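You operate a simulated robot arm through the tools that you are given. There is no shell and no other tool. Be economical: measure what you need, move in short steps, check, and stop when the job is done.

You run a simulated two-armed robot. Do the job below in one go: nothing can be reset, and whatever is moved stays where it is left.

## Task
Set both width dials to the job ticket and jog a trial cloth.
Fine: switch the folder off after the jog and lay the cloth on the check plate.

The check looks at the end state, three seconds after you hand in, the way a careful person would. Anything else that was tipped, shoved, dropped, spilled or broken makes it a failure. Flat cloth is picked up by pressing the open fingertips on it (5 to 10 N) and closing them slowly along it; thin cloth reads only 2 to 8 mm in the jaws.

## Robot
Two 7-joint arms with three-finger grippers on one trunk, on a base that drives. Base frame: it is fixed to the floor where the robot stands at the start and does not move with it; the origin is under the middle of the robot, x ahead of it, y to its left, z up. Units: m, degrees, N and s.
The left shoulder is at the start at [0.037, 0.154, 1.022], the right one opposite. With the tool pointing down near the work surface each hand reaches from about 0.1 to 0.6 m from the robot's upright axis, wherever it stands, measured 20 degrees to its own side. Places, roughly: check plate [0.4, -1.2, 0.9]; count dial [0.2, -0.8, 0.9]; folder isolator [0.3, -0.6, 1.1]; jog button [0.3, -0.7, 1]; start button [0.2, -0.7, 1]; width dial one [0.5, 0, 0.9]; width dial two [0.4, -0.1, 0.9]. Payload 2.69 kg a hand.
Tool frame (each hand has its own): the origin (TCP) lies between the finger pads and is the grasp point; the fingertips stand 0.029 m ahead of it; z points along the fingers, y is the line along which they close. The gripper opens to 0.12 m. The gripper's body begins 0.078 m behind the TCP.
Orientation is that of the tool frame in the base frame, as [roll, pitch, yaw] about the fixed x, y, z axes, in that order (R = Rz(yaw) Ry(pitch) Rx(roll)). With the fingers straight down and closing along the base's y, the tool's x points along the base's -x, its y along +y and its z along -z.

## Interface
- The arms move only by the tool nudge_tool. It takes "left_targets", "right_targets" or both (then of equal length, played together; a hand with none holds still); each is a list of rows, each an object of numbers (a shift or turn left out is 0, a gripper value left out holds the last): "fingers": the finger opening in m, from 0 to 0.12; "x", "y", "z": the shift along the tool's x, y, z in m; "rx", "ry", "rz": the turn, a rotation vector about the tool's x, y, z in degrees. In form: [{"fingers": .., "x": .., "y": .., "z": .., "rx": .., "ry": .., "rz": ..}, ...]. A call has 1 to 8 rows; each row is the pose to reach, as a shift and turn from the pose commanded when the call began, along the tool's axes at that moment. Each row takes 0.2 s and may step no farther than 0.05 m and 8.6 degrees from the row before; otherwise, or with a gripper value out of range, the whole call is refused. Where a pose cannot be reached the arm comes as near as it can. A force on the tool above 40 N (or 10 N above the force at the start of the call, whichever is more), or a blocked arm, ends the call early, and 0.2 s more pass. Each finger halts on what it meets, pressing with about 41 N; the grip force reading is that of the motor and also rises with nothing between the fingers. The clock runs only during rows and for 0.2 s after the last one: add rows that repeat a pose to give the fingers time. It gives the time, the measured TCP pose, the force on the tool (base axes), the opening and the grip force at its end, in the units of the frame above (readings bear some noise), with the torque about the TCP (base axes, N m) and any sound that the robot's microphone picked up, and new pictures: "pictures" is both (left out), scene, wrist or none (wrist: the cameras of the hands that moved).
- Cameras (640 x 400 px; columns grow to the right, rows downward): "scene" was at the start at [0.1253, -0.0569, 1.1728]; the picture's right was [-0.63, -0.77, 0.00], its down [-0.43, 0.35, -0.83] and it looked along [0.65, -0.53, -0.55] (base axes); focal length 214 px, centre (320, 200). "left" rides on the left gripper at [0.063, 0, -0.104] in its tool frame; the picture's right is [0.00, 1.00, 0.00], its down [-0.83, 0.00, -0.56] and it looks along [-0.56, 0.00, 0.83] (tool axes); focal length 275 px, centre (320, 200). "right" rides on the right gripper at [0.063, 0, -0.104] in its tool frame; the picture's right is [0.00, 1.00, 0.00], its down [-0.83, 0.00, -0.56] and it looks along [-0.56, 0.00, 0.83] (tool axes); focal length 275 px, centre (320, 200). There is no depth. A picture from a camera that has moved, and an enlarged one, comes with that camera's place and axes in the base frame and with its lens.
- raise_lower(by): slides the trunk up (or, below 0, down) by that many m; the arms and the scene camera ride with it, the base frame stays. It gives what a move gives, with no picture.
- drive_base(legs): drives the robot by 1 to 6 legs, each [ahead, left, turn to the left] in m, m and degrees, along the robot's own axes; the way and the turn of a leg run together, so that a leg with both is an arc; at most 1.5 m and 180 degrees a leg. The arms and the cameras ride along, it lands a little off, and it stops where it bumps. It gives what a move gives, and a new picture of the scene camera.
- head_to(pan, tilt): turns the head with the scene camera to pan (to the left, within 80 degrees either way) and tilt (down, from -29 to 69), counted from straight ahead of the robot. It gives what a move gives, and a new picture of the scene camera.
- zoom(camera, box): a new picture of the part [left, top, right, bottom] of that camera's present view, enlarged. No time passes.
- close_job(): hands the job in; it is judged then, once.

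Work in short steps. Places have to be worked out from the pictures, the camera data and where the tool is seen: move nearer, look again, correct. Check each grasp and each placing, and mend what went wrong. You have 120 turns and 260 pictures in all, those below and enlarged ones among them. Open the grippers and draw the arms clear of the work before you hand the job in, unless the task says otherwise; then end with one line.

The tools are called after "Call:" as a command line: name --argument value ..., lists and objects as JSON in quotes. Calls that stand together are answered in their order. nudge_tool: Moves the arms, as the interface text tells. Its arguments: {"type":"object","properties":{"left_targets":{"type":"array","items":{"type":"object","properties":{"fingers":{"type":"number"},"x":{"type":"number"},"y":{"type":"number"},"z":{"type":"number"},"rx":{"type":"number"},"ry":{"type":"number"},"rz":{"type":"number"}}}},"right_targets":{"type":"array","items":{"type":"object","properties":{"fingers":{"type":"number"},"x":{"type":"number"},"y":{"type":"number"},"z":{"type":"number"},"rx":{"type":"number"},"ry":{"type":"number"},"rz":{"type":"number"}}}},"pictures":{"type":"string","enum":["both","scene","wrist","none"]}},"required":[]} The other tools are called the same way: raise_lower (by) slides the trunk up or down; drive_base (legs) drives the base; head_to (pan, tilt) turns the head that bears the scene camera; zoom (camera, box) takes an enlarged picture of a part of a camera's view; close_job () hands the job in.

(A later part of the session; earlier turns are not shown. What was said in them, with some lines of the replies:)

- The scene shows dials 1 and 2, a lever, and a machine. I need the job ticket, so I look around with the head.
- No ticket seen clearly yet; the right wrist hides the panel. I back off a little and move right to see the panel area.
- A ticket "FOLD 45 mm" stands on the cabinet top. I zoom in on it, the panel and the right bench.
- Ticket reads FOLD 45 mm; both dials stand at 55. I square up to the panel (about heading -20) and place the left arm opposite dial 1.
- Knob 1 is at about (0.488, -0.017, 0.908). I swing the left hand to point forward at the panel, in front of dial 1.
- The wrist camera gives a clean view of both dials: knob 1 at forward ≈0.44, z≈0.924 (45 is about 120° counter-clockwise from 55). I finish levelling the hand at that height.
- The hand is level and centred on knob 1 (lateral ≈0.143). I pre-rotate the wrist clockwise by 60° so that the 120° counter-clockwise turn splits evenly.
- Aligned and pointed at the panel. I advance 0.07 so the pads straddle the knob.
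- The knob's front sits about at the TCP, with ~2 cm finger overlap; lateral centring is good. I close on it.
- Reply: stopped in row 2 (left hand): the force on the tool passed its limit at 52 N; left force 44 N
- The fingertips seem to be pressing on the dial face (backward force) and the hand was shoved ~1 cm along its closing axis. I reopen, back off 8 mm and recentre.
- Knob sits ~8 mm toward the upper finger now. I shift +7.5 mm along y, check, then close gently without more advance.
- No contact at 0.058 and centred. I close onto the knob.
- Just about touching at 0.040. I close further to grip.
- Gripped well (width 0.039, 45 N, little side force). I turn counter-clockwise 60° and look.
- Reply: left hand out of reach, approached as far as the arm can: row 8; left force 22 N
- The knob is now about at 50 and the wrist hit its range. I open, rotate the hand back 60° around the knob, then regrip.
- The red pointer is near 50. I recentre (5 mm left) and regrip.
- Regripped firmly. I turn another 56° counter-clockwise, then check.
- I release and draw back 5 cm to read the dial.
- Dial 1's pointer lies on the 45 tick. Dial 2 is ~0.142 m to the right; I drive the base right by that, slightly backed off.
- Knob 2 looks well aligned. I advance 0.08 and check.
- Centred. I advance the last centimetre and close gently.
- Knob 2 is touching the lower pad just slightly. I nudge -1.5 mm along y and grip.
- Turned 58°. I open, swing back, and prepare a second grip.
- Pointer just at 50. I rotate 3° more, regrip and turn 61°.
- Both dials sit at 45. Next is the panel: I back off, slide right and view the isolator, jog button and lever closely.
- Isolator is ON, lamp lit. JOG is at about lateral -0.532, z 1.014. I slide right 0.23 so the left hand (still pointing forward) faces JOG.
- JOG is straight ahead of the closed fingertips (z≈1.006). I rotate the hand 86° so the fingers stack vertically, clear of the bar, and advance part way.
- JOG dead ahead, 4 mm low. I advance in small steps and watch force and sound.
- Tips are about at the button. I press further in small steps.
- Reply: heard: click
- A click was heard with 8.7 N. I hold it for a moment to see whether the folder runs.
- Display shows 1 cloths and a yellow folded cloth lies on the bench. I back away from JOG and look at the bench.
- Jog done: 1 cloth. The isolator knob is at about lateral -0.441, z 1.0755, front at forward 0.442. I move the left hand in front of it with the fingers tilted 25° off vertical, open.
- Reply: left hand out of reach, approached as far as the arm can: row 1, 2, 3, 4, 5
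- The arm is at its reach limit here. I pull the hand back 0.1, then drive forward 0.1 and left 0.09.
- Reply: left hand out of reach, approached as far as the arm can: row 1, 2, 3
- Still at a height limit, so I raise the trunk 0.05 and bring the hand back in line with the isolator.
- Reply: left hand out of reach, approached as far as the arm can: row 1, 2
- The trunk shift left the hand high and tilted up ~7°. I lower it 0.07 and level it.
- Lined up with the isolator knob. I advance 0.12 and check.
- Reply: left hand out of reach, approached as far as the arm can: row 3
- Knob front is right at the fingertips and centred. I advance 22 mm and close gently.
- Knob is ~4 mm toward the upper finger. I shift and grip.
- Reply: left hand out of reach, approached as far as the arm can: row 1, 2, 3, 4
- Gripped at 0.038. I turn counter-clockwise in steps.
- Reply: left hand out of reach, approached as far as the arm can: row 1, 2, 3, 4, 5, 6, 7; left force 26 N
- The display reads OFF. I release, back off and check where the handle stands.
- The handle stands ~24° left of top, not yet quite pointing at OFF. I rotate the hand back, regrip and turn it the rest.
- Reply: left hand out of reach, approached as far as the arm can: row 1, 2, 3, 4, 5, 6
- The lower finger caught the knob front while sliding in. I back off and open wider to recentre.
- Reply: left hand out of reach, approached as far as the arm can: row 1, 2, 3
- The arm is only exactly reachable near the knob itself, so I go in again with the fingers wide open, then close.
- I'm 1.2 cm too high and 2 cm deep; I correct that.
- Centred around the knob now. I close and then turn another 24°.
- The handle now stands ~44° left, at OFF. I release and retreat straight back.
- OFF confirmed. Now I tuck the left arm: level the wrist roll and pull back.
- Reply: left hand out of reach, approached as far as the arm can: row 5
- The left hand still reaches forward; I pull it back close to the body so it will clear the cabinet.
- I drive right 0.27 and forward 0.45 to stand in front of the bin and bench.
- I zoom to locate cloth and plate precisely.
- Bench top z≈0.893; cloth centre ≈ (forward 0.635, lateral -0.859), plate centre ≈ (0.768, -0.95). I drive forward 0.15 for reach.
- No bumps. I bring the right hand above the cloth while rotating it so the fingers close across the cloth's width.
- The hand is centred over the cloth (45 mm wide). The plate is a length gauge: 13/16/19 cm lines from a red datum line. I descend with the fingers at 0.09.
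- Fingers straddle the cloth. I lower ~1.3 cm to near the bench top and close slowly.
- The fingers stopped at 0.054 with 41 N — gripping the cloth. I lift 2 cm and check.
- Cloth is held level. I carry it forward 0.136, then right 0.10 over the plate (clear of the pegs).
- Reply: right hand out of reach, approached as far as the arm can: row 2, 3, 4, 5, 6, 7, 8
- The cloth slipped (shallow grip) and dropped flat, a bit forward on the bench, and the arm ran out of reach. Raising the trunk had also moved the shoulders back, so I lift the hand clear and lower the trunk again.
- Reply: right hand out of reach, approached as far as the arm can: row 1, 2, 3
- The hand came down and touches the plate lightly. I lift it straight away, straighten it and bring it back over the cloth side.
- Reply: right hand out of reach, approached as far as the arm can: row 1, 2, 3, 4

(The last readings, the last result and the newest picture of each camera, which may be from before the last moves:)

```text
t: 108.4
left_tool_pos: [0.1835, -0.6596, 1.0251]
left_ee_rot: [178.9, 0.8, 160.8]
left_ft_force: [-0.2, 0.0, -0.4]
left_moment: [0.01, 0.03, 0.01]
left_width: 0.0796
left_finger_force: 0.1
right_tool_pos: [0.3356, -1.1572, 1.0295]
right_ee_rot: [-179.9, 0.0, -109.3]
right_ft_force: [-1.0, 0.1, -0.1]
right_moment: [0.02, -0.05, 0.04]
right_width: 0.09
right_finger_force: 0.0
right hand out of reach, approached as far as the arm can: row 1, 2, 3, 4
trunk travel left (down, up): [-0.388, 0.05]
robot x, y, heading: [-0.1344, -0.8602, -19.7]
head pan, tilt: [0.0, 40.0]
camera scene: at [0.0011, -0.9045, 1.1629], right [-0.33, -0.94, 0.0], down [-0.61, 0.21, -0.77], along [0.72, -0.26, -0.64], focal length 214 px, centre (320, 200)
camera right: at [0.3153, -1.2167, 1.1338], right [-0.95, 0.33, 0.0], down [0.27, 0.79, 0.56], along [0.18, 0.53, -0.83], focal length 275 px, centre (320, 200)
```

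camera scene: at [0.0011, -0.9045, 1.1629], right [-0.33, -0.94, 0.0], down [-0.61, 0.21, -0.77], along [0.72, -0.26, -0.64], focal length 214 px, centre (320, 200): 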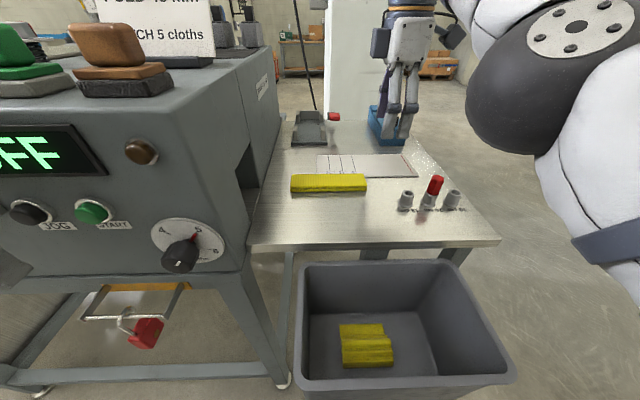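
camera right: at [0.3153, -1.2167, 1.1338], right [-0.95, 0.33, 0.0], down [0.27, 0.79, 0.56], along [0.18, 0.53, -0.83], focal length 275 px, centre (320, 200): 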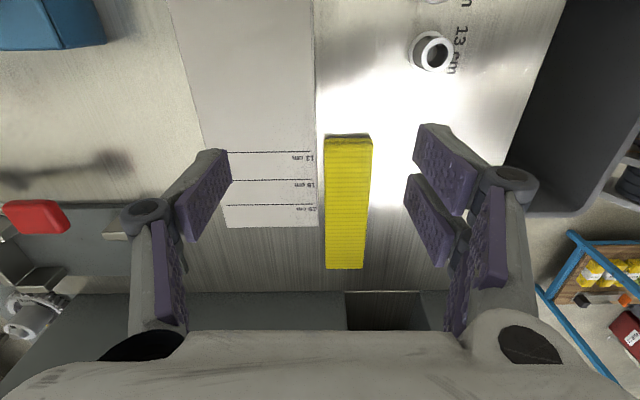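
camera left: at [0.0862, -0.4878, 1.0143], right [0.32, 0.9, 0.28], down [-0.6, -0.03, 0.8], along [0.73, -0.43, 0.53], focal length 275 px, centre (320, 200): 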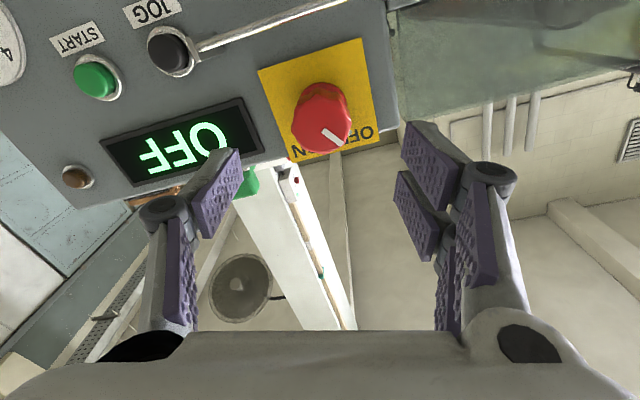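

Cloth now lies at forward ≈0.69, just short of the plate. Before deciding how to gain reach I look down at the gap between torso, base and bin.

Call:
head_to --pan 0 --tilt 69

```text
t: 109.4
left_tool_pos: [0.1851, -0.6596, 1.0251]
left_ee_rot: [179.0, 0.8, 160.8]
left_ft_force: [0.1, 0.1, -0.5]
left_moment: [0.04, -0.03, 0.03]
left_width: 0.0801
left_finger_force: 0.1
right_tool_pos: [0.3358, -1.157, 1.028]
right_ee_rot: [-179.9, 0.0, -109.2]
right_ft_force: [-0.5, 0.0, 0.1]
right_moment: [-0.02, 0.0, 0.0]
right_width: 0.0899
right_finger_force: 0.1
trunk travel left (down, up): [-0.388, 0.05]
robot x, y, heading: [-0.1357, -0.8561, -19.6]
head pan, tilt: [0.0, 68.8]
camera scene: at [-0.0263, -0.8949, 1.1269], right [-0.33, -0.94, 0.0], down [-0.88, 0.31, -0.36], along [0.34, -0.12, -0.93], focal length 214 px, centre (320, 200)
```

scene: 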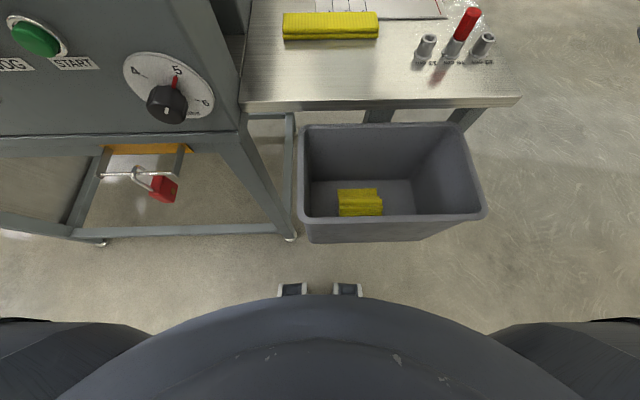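

There is ample room: base front is at ~0.28, bin rim ~0.49. I tuck the left hand back, pull the right hand back in step, then drive 0.10 forward.

Call:
nudge_tool --right_targets '[{"y": 0.03, "x": -0.02}, {"y": 0.06, "x": -0.04}, {"y": 0.09, "x": -0.07}, {"y": 0.12, "x": -0.1}, {"y": 0.128, "x": -0.1}]' --left_targets '[{"x": 0.025}, {"x": 0.05}, {"x": 0.075}, {"x": 0.1}, {"x": 0.1}]' --pictures "none"

Call:
drive_base --legs '[[0.1, 0, 0]]'

Call:
head_to --pan -10 --tilt 45

Call:
nudge_tool --right_targets '[{"z": 0.0}]' --pictures "wrist"

```text
t: 110.6
left_tool_pos: [0.0853, -0.647, 1.0174]
left_ee_rot: [179.0, 0.8, 160.9]
left_ft_force: [0.3, 0.5, 0.0]
left_moment: [0.01, 0.01, 0.0]
left_width: 0.08
left_finger_force: 0.0
left hand out of reach, approached as far as the arm can: row 1, 2, 3, 4, 5
right_tool_pos: [0.2464, -1.0195, 1.0292]
right_ee_rot: [-179.8, 0.1, -109.4]
right_ft_force: [-0.1, 0.1, -0.6]
right_moment: [-0.02, 0.01, 0.0]
right_width: 0.09
right_finger_force: 0.0
right hand out of reach, approached as far as the arm can: row 1, 2
trunk travel left (down, up): [-0.388, 0.05]
robot x, y, heading: [-0.1334, -0.8584, -19.4]
head pan, tilt: [0.0, 68.8]
```

```text
t: 111.7
left_tool_pos: [0.1792, -0.6794, 1.0179]
left_ee_rot: [179.0, 0.8, 160.9]
left_ft_force: [-0.1, -1.3, 0.1]
left_moment: [0.01, 0.03, -0.02]
left_width: 0.0798
left_finger_force: 0.1
right_tool_pos: [0.3418, -1.0519, 1.0286]
right_ee_rot: [-180.0, -0.1, -109.3]
right_ft_force: [0.1, -0.7, -0.6]
right_moment: [0.02, 0.07, 0.0]
right_width: 0.0903
right_finger_force: 0.0
trunk travel left (down, up): [-0.388, 0.05]
robot x, y, heading: [-0.0389, -0.8912, -19.6]
head pan, tilt: [0.0, 68.8]
camera scene: at [0.0681, -0.9283, 1.1267], right [-0.33, -0.94, 0.0], down [-0.88, 0.31, -0.36], along [0.34, -0.12, -0.93], focal length 214 px, centre (320, 200)
```

scene: 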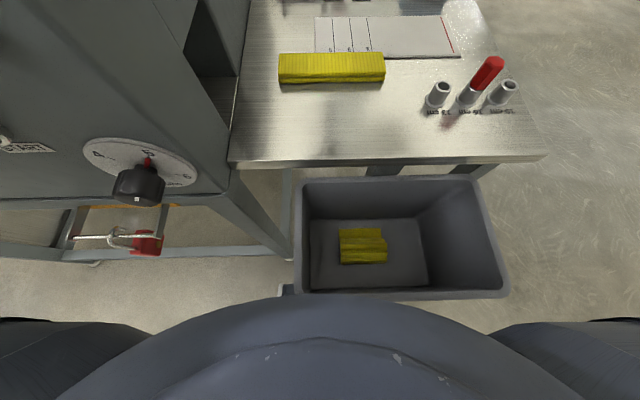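

```text
t: 112.6
left_tool_pos: [0.1794, -0.6786, 1.0177]
left_ee_rot: [179.0, 0.8, 160.9]
left_ft_force: [-0.6, -0.2, 0.1]
left_moment: [-0.01, 0.0, 0.0]
left_width: 0.0797
left_finger_force: 0.0
right_tool_pos: [0.3414, -1.0514, 1.0293]
right_ee_rot: [-179.9, 0.1, -109.4]
right_ft_force: [-0.3, -0.6, 0.3]
right_moment: [-0.01, -0.01, 0.0]
right_width: 0.0899
right_finger_force: 0.1
trunk travel left (down, up): [-0.388, 0.05]
robot x, y, heading: [-0.0356, -0.8904, -19.5]
head pan, tilt: [-10.0, 45.0]
camera scene: at [0.0854, -0.9494, 1.1556], right [-0.49, -0.87, 0.0], down [-0.62, 0.35, -0.71], along [0.61, -0.35, -0.71], focal length 214 px, centre (320, 200)
```

scene: 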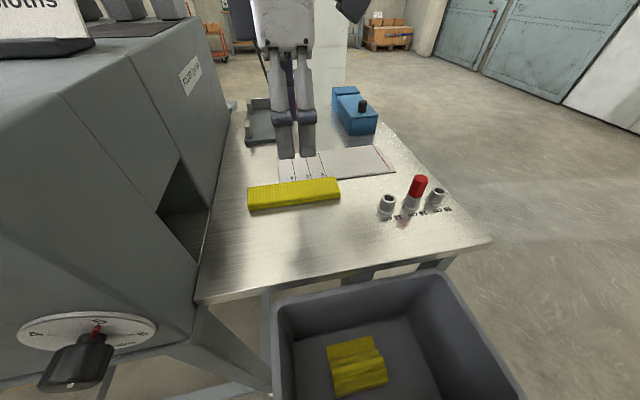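

```text
t: 113.0
left_tool_pos: [0.1781, -0.6788, 1.0172]
left_ee_rot: [179.1, 0.7, 160.9]
left_ft_force: [0.3, -0.4, 0.4]
left_moment: [0.01, 0.0, -0.01]
left_width: 0.0799
left_finger_force: 0.1
right_tool_pos: [0.3411, -1.0519, 1.0287]
right_ee_rot: [-179.9, 0.0, -109.2]
right_ft_force: [-0.2, -0.8, 0.2]
right_moment: [0.03, 0.0, 0.01]
right_width: 0.0901
right_finger_force: 0.1
trunk travel left (down, up): [-0.388, 0.05]
robot x, y, heading: [-0.0394, -0.8895, -19.8]
head pan, tilt: [-10.0, 45.0]
camera right: at [0.3205, -1.1115, 1.1332], right [-0.95, 0.33, 0.0], down [0.27, 0.79, 0.56], along [0.18, 0.53, -0.83], focal length 275 px, centre (320, 200)
```

right: 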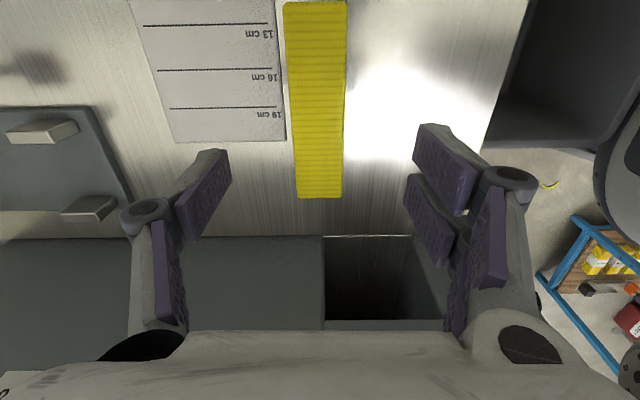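

Well placed above the cloth and within reach. I descend; the far finger will land near the plate edge so I go gently.

Call:
nudge_tool --right_targets '[{"y": -0.002, "z": 0.04, "fingers": 0.075}, {"y": -0.002, "z": 0.08}, {"y": -0.002, "z": 0.092}, {"y": -0.002, "z": 0.098}]' --pictures "wrist"

```text
t: 114.0
left_tool_pos: [0.1792, -0.678, 1.0168]
left_ee_rot: [179.0, 0.8, 160.9]
left_ft_force: [0.4, 0.1, 0.2]
left_moment: [-0.01, -0.01, -0.01]
left_width: 0.0799
left_finger_force: 0.0
right_tool_pos: [0.3436, -1.0524, 0.9304]
right_ee_rot: [-179.9, 0.0, -109.3]
right_ft_force: [-0.3, -0.4, -0.3]
right_moment: [-0.03, 0.01, 0.02]
right_width: 0.0749
right_finger_force: 0.0
trunk travel left (down, up): [-0.388, 0.05]
robot x, y, heading: [-0.0402, -0.8918, -19.2]
head pan, tilt: [-10.0, 45.0]
camera right: at [0.3225, -1.1119, 1.0338], right [-0.95, 0.33, 0.0], down [0.27, 0.79, 0.56], along [0.18, 0.53, -0.83], focal length 275 px, centre (320, 200)
```

right: 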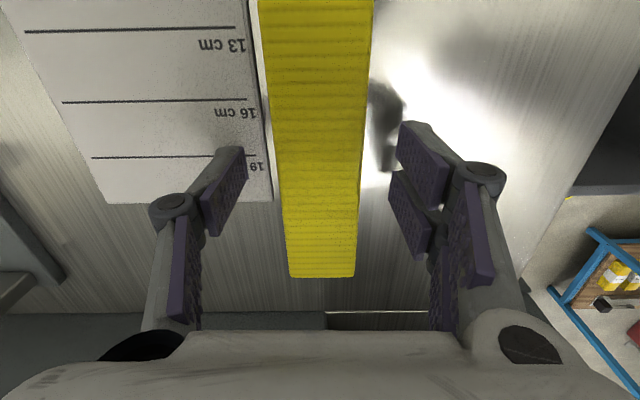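

Still no contact at tip height 0.901; I go down in small steps until a light touch.

Call:
nudge_tool --right_targets '[{"z": 0.003}, {"z": 0.006}, {"z": 0.009}]' --pictures "none"

Call:
nudge_tool --right_targets '[{"z": 0.002}, {"z": 0.004}]' --pictures "wrist"

```text
t: 114.8
left_tool_pos: [0.1791, -0.6775, 1.018]
left_ee_rot: [178.9, 0.8, 161.0]
left_ft_force: [0.5, -1.0, -0.4]
left_moment: [0.02, 0.02, 0.02]
left_width: 0.0799
left_finger_force: 0.0
right_tool_pos: [0.342, -1.0529, 0.9221]
right_ee_rot: [-179.9, 0.1, -109.4]
right_ft_force: [0.3, 0.3, -0.1]
right_moment: [0.0, 0.02, 0.01]
right_width: 0.075
right_finger_force: 0.0
trunk travel left (down, up): [-0.388, 0.05]
robot x, y, heading: [-0.0361, -0.8878, -19.7]
head pan, tilt: [-10.0, 45.0]
```

```text
t: 115.4
left_tool_pos: [0.1786, -0.678, 1.0175]
left_ee_rot: [179.0, 0.7, 160.9]
left_ft_force: [-0.7, -0.7, 1.0]
left_moment: [0.01, -0.01, 0.03]
left_width: 0.0798
left_finger_force: 0.1
right_tool_pos: [0.3424, -1.0521, 0.9172]
right_ee_rot: [-179.8, 0.0, -109.3]
right_ft_force: [-0.3, 0.2, 2.2]
right_moment: [0.0, -0.07, 0.02]
right_width: 0.0755
right_finger_force: 0.2
trunk travel left (down, up): [-0.388, 0.05]
robot x, y, heading: [-0.0371, -0.8895, -19.5]
head pan, tilt: [-10.0, 45.0]
camera right: at [0.3221, -1.1124, 1.022], right [-0.95, 0.33, 0.0], down [0.27, 0.79, 0.56], along [0.18, 0.53, -0.83], focal length 275 px, centre (320, 200)
```

right: 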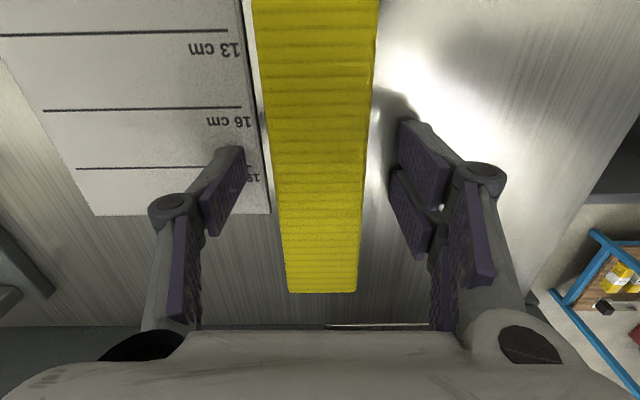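

Touch on the plate at tip height 0.888. I raise 1.5 mm and close.

Call:
nudge_tool --right_targets '[{"z": -0.0015}, {"z": -0.0015, "fingers": 0.062}, {"z": -0.0015, "fingers": 0.052}, {"z": -0.0015, "fingers": 0.042}, {"z": -0.0015, "fingers": 0.03}, {"z": -0.0015, "fingers": 0.03}]' --pictures "wrist"

```text
t: 116.8
left_tool_pos: [0.1794, -0.6793, 1.0176]
left_ee_rot: [179.0, 0.9, 161.0]
left_ft_force: [0.4, -0.3, 0.3]
left_moment: [0.01, 0.01, 0.02]
left_width: 0.0801
left_finger_force: 0.1
right_tool_pos: [0.3443, -1.0536, 0.9195]
right_ee_rot: [-179.6, 0.0, -109.3]
right_ft_force: [7.9, -2.6, 21.3]
right_moment: [-0.37, -0.82, 0.2]
right_width: 0.0548
right_finger_force: 41.0
trunk travel left (down, up): [-0.388, 0.05]
robot x, y, heading: [-0.0387, -0.8921, -19.6]
head pan, tilt: [-10.0, 45.0]
camera right: at [0.3228, -1.1125, 1.0245], right [-0.95, 0.33, -0.01], down [0.27, 0.79, 0.56], along [0.19, 0.53, -0.83], focal length 275 px, centre (320, 200)
```

right: 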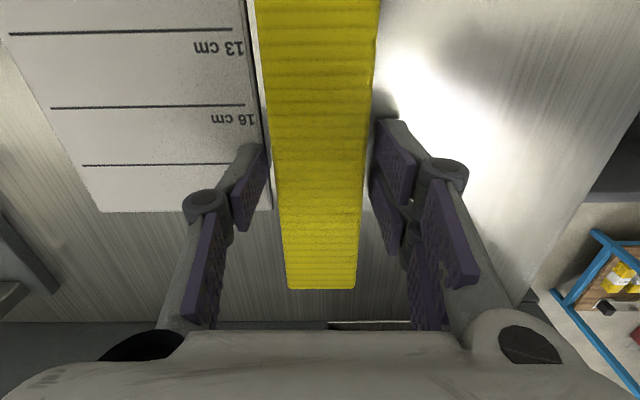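

Gripped at 0.055 with 41 N, more depth this time. I lift 3 cm and check.

Call:
nudge_tool --right_targets '[{"z": -0.005}, {"z": -0.015}, {"z": -0.03}, {"z": -0.03}]' --pictures "both"

```text
t: 117.8
left_tool_pos: [0.1795, -0.6788, 1.0178]
left_ee_rot: [179.1, 0.8, 160.9]
left_ft_force: [0.3, 0.3, -0.1]
left_moment: [0.01, -0.02, 0.01]
left_width: 0.0799
left_finger_force: 0.1
right_tool_pos: [0.3413, -1.0528, 0.9484]
right_ee_rot: [-179.9, 0.0, -109.3]
right_ft_force: [-0.1, -0.8, 0.0]
right_moment: [-0.03, -0.03, -0.01]
right_width: 0.0545
right_finger_force: 41.2
trunk travel left (down, up): [-0.388, 0.05]
robot x, y, heading: [-0.0382, -0.8903, -19.7]
head pan, tilt: [-10.0, 45.0]
camera scene: at [0.0854, -0.9494, 1.1556], right [-0.49, -0.87, 0.0], down [-0.62, 0.35, -0.71], along [0.62, -0.35, -0.71], focal length 214 px, centre (320, 200)
camera right: at [0.3213, -1.1121, 1.0533], right [-0.95, 0.33, 0.0], down [0.27, 0.79, 0.56], along [0.18, 0.53, -0.83], focal length 275 px, centre (320, 200)
```

scene: 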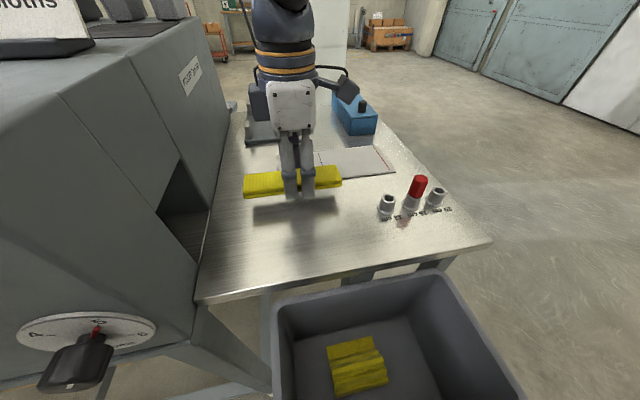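
right: 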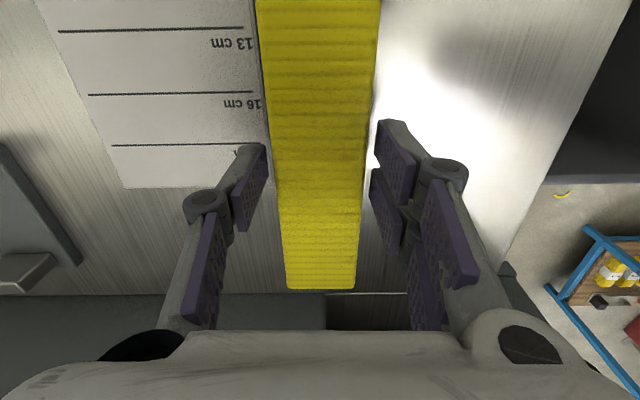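

Cloth is held. Plate centre (with refined height) is about forward 0.772; I carry it forward 0.085, then right 0.105.

Call:
nudge_tool --right_targets '[{"y": -0.02, "z": -0.01}, {"y": -0.045, "z": -0.015}, {"y": -0.07, "z": -0.015}, {"y": -0.085, "z": -0.015}]' --pictures "none"

Call:
nudge_tool --right_targets '[{"x": 0.02}, {"x": 0.045}, {"x": 0.07}, {"x": 0.09}, {"x": 0.105}, {"x": 0.105}]' --pictures "both"

```text
t: 118.8
left_tool_pos: [0.1793, -0.6789, 1.0166]
left_ee_rot: [179.0, 0.8, 160.9]
left_ft_force: [0.3, 0.2, -0.7]
left_moment: [-0.02, -0.01, 0.0]
left_width: 0.08
left_finger_force: 0.0
right_tool_pos: [0.423, -1.0814, 0.9639]
right_ee_rot: [-179.9, 0.0, -109.4]
right_ft_force: [-0.4, -0.2, -0.2]
right_moment: [0.01, -0.01, 0.01]
right_width: 0.0542
right_finger_force: 41.8
trunk travel left (down, up): [-0.388, 0.05]
robot x, y, heading: [-0.0387, -0.8907, -19.2]
head pan, tilt: [-10.0, 45.0]
```

```text
t: 120.2
left_tool_pos: [0.1788, -0.6779, 1.0176]
left_ee_rot: [179.0, 0.8, 160.8]
left_ft_force: [-0.2, 0.2, 1.0]
left_moment: [0.01, 0.0, 0.0]
left_width: 0.0799
left_finger_force: 0.0
right_tool_pos: [0.3893, -1.1819, 0.9658]
right_ee_rot: [-179.9, 0.0, -109.3]
right_ft_force: [-0.2, 0.7, -0.5]
right_moment: [-0.02, -0.01, 0.01]
right_width: 0.0544
right_finger_force: 41.1
trunk travel left (down, up): [-0.388, 0.05]
robot x, y, heading: [-0.0397, -0.8861, -19.5]
head pan, tilt: [-10.0, 45.0]
camera scene: at [0.0854, -0.9493, 1.1557], right [-0.49, -0.87, 0.0], down [-0.62, 0.35, -0.71], along [0.62, -0.35, -0.71], focal length 214 px, centre (320, 200)
camera right: at [0.3688, -1.2404, 1.0698], right [-0.95, 0.33, 0.0], down [0.27, 0.79, 0.56], along [0.18, 0.53, -0.83], focal length 275 px, centre (320, 200)
```

scene: 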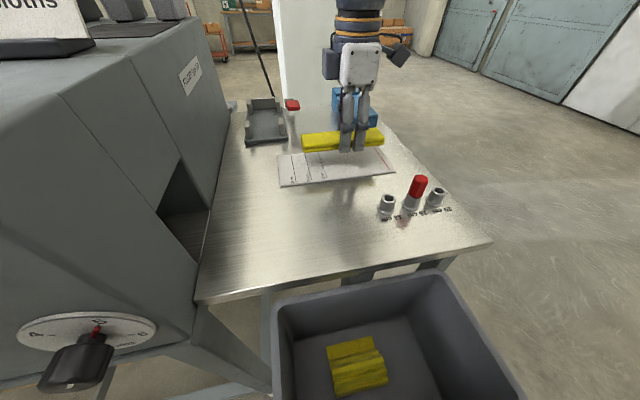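
right: 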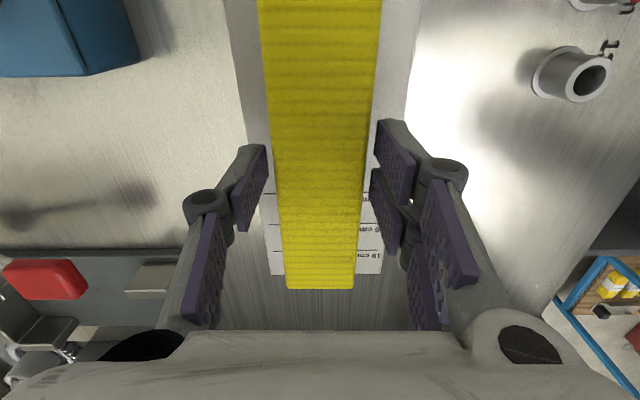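

Nicely centred over the plate (4 mm adjust nearer). I lower it.

Call:
nudge_tool --right_targets '[{"y": 0.004, "z": 0.015}, {"y": 0.004, "z": 0.03}, {"y": 0.004, "z": 0.037}, {"y": 0.004, "z": 0.04}]' --pictures "both"

```text
t: 121.2
left_tool_pos: [0.1791, -0.6793, 1.0158]
left_ee_rot: [179.0, 0.9, 160.8]
left_ft_force: [0.2, 0.3, 0.7]
left_moment: [0.0, 0.02, -0.01]
left_width: 0.0801
left_finger_force: 0.1
right_tool_pos: [0.3838, -1.1781, 0.9254]
right_ee_rot: [-179.9, 0.1, -109.3]
right_ft_force: [0.5, 0.6, -0.5]
right_moment: [0.0, 0.02, 0.02]
right_width: 0.0541
right_finger_force: 41.3
trunk travel left (down, up): [-0.388, 0.05]
robot x, y, heading: [-0.0344, -0.8901, -19.4]
head pan, tilt: [-10.0, 45.0]
camera scene: at [0.0853, -0.9494, 1.1557], right [-0.49, -0.87, 0.0], down [-0.62, 0.35, -0.71], along [0.62, -0.35, -0.71], focal length 214 px, centre (320, 200)
camera right: at [0.3639, -1.2383, 1.029], right [-0.95, 0.33, 0.0], down [0.27, 0.79, 0.56], along [0.18, 0.53, -0.83], focal length 275 px, centre (320, 200)
```

scene: 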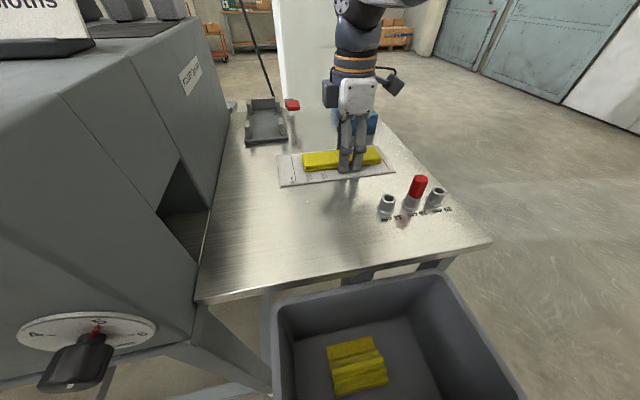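
right: 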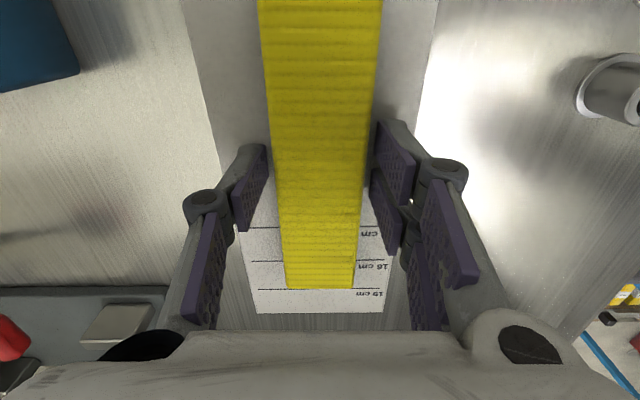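

On the plate, nearly touching. I lower 3 mm and open gently.

Call:
nudge_tool --right_targets '[{"z": 0.002}, {"z": 0.004}, {"z": 0.004, "fingers": 0.06}, {"z": 0.003, "fingers": 0.072}, {"z": 0.003, "fingers": 0.08}]' --pictures "wrist"

Call:
nudge_tool --right_targets '[{"z": -0.03}, {"z": -0.07}, {"z": -0.11}, {"z": -0.13}]' --pictures "both"

Call:
zoom --camera "scene" --box '[220, 80, 460, 240]'

```text
t: 122.4
left_tool_pos: [0.1792, -0.6786, 1.0172]
left_ee_rot: [179.1, 0.8, 160.9]
left_ft_force: [0.6, -1.0, -1.3]
left_moment: [-0.03, 0.01, 0.01]
left_width: 0.0802
left_finger_force: 0.1
right_tool_pos: [0.3847, -1.1798, 0.9228]
right_ee_rot: [-179.9, -0.1, -109.2]
right_ft_force: [0.4, -0.2, -0.8]
right_moment: [-0.02, 0.02, -0.01]
right_width: 0.0802
right_finger_force: 0.0
trunk travel left (down, up): [-0.388, 0.05]
robot x, y, heading: [-0.0394, -0.8905, -19.4]
head pan, tilt: [-10.0, 45.0]
camera right: at [0.3643, -1.2388, 1.0259], right [-0.95, 0.33, 0.0], down [0.27, 0.79, 0.56], along [0.18, 0.52, -0.83], focal length 275 px, centre (320, 200)
```

right: 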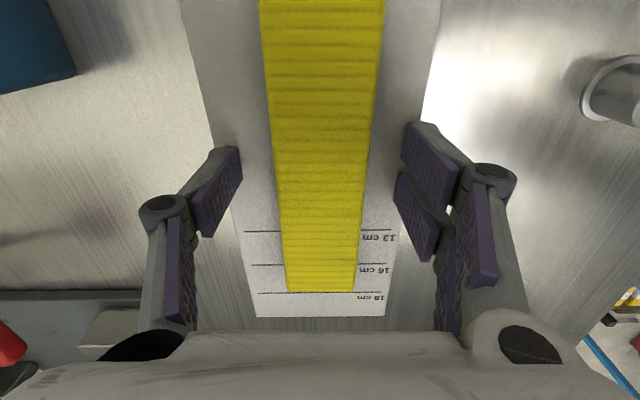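

```text
t: 123.4
left_tool_pos: [0.1788, -0.6786, 1.0169]
left_ee_rot: [179.0, 0.8, 160.9]
left_ft_force: [-0.2, -0.5, -0.5]
left_moment: [0.0, 0.01, -0.02]
left_width: 0.08
left_finger_force: 0.1
right_tool_pos: [0.3853, -1.1773, 1.0537]
right_ee_rot: [-179.9, 0.1, -109.3]
right_ft_force: [0.6, 0.0, -0.5]
right_moment: [0.0, 0.02, -0.03]
right_width: 0.0802
right_finger_force: 0.0
trunk travel left (down, up): [-0.388, 0.05]
robot x, y, heading: [-0.0397, -0.8899, -19.5]
head pan, tilt: [-10.0, 45.0]
camera scene: at [0.0853, -0.9494, 1.1557], right [-0.49, -0.87, 0.0], down [-0.62, 0.35, -0.71], along [0.62, -0.35, -0.71], focal length 214 px, centre (320, 200)
camera right: at [0.3648, -1.2372, 1.1585], right [-0.95, 0.33, 0.0], down [0.27, 0.79, 0.56], along [0.18, 0.53, -0.83], focal length 275 px, centre (320, 200)
```

scene: 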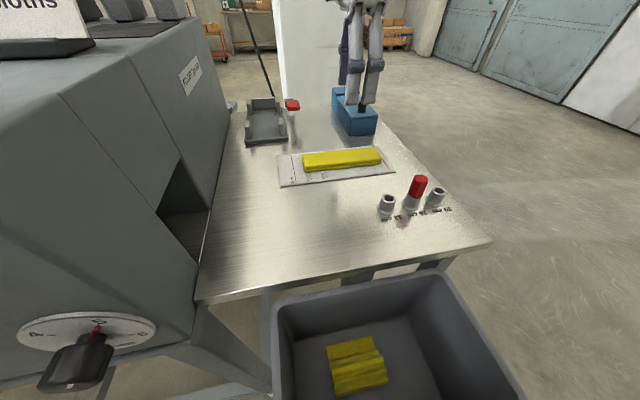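
right: 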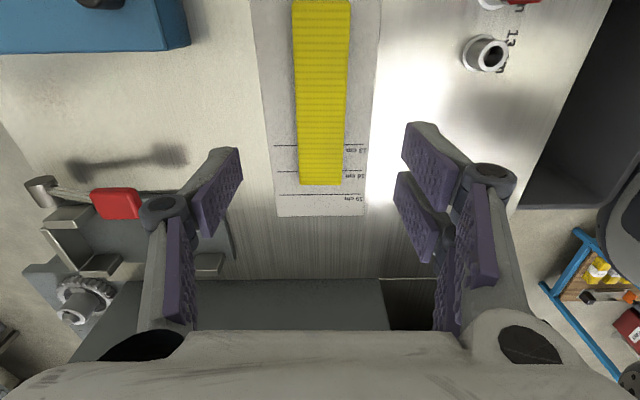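

```text
2.50 times, centred on (340, 160) of scene
camera zoom: at [0.0853, -0.9494, 1.1557], right [-0.49, -0.87, 0.0], down [-0.62, 0.35, -0.71], along [0.62, -0.35, -0.71], focal length 536 px, centre (270, 300)
```

zoom: 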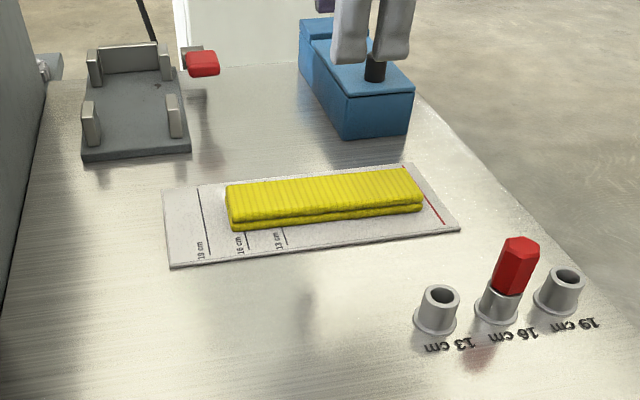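

The cloth lies flat and wholly on the plate, its right end by the red datum. I back the robot away with the hands clear and do a final look.

Call:
drive_base --legs '[[-0.45, 0, 0]]'

Call:
head_to --pan 10 --tilt 30

Call:
zoom --camera "scene" --box '[20, 100, 260, 260]'

Call:
zoom --camera "scene" --box '[240, 80, 480, 240]'

```text
t: 126.1
left_tool_pos: [-0.2493, -0.528, 1.0174]
left_ee_rot: [179.0, 0.8, 161.5]
left_ft_force: [0.2, 0.3, 0.8]
left_moment: [0.01, -0.02, 0.0]
left_width: 0.0799
left_finger_force: 0.0
right_tool_pos: [-0.0371, -1.0247, 1.0538]
right_ee_rot: [-179.7, 0.0, -108.7]
right_ft_force: [0.0, -0.6, 1.1]
right_moment: [-0.02, 0.01, 0.01]
right_width: 0.0801
right_finger_force: 0.0
trunk travel left (down, up): [-0.388, 0.05]
robot x, y, heading: [-0.4653, -0.7386, -19.0]
head pan, tilt: [-10.0, 45.0]
camera scene: at [-0.3394, -0.8, 1.1558], right [-0.48, -0.88, 0.0], down [-0.62, 0.34, -0.71], along [0.62, -0.34, -0.71], focal length 214 px, centre (320, 200)
```

scene: 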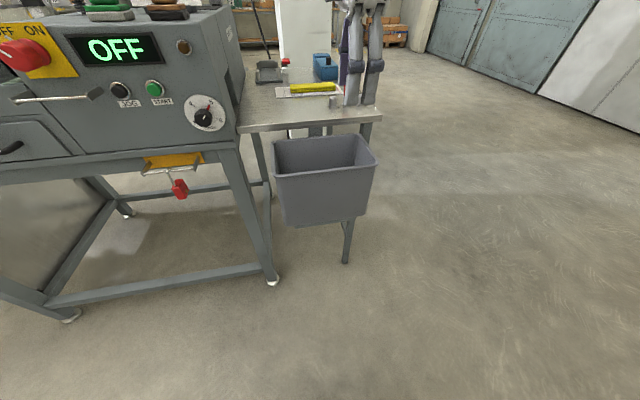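

```text
t: 127.0
left_tool_pos: [-0.2492, -0.5278, 1.0172]
left_ee_rot: [179.1, 0.9, 161.5]
left_ft_force: [-0.3, -0.3, -0.3]
left_moment: [0.01, -0.02, 0.0]
left_width: 0.0801
left_finger_force: 0.0
right_tool_pos: [-0.0358, -1.0249, 1.0544]
right_ee_rot: [-180.0, 0.0, -108.8]
right_ft_force: [0.0, 0.5, 0.8]
right_moment: [-0.01, 0.01, 0.03]
right_width: 0.08
right_finger_force: 0.1
trunk travel left (down, up): [-0.388, 0.05]
robot x, y, heading: [-0.4606, -0.7406, -18.7]
head pan, tilt: [10.0, 30.0]
camera scene: at [-0.3209, -0.7749, 1.1783], right [-0.15, -0.99, 0.0], down [-0.49, 0.08, -0.87], along [0.86, -0.13, -0.5], focal length 214 px, centre (320, 200)
```

scene: 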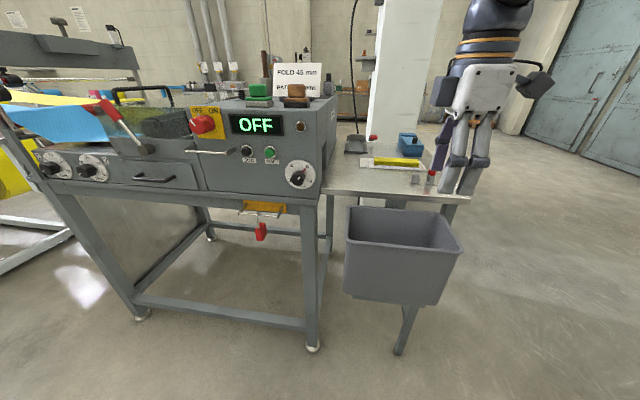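

```text
2.50 times, centred on (140, 180) of scene
camera zoom: at [-0.3209, -0.7749, 1.1783], right [-0.15, -0.99, 0.0], down [-0.49, 0.08, -0.87], along [0.86, -0.13, -0.5], focal length 536 px, centre (770, 250)
```

zoom: 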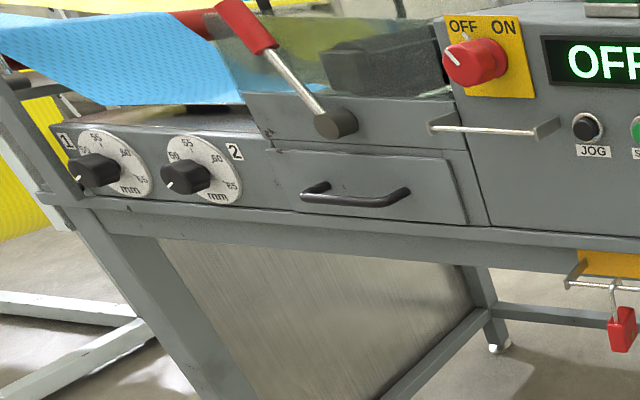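

```text
2.50 times, centred on (360, 160) of scene
camera zoom: at [-0.3209, -0.7749, 1.1783], right [-0.15, -0.99, 0.0], down [-0.49, 0.08, -0.87], along [0.86, -0.13, -0.5], focal length 536 px, centre (220, 300)
```

zoom: 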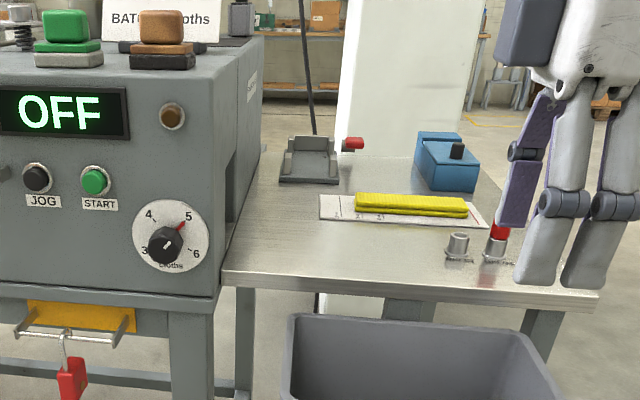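

Folder is OFF with its lamp out, both dials are at 45, the cloth is on the plate, and the hands are open and clear. I hand in.

Call:
close_job

```text
The job is handed in.
```

Both width dials are set to 45 mm as the ticket says. One trial cloth was jogged, the folder is switched off at the isolator, and the cloth lies flat on the check plate. The first carry slipped and the cloth dropped flat on the bench, so I picked it up again and placed it. The right fingers also touched the plate lightly (about 4 N) with no sign of damage.
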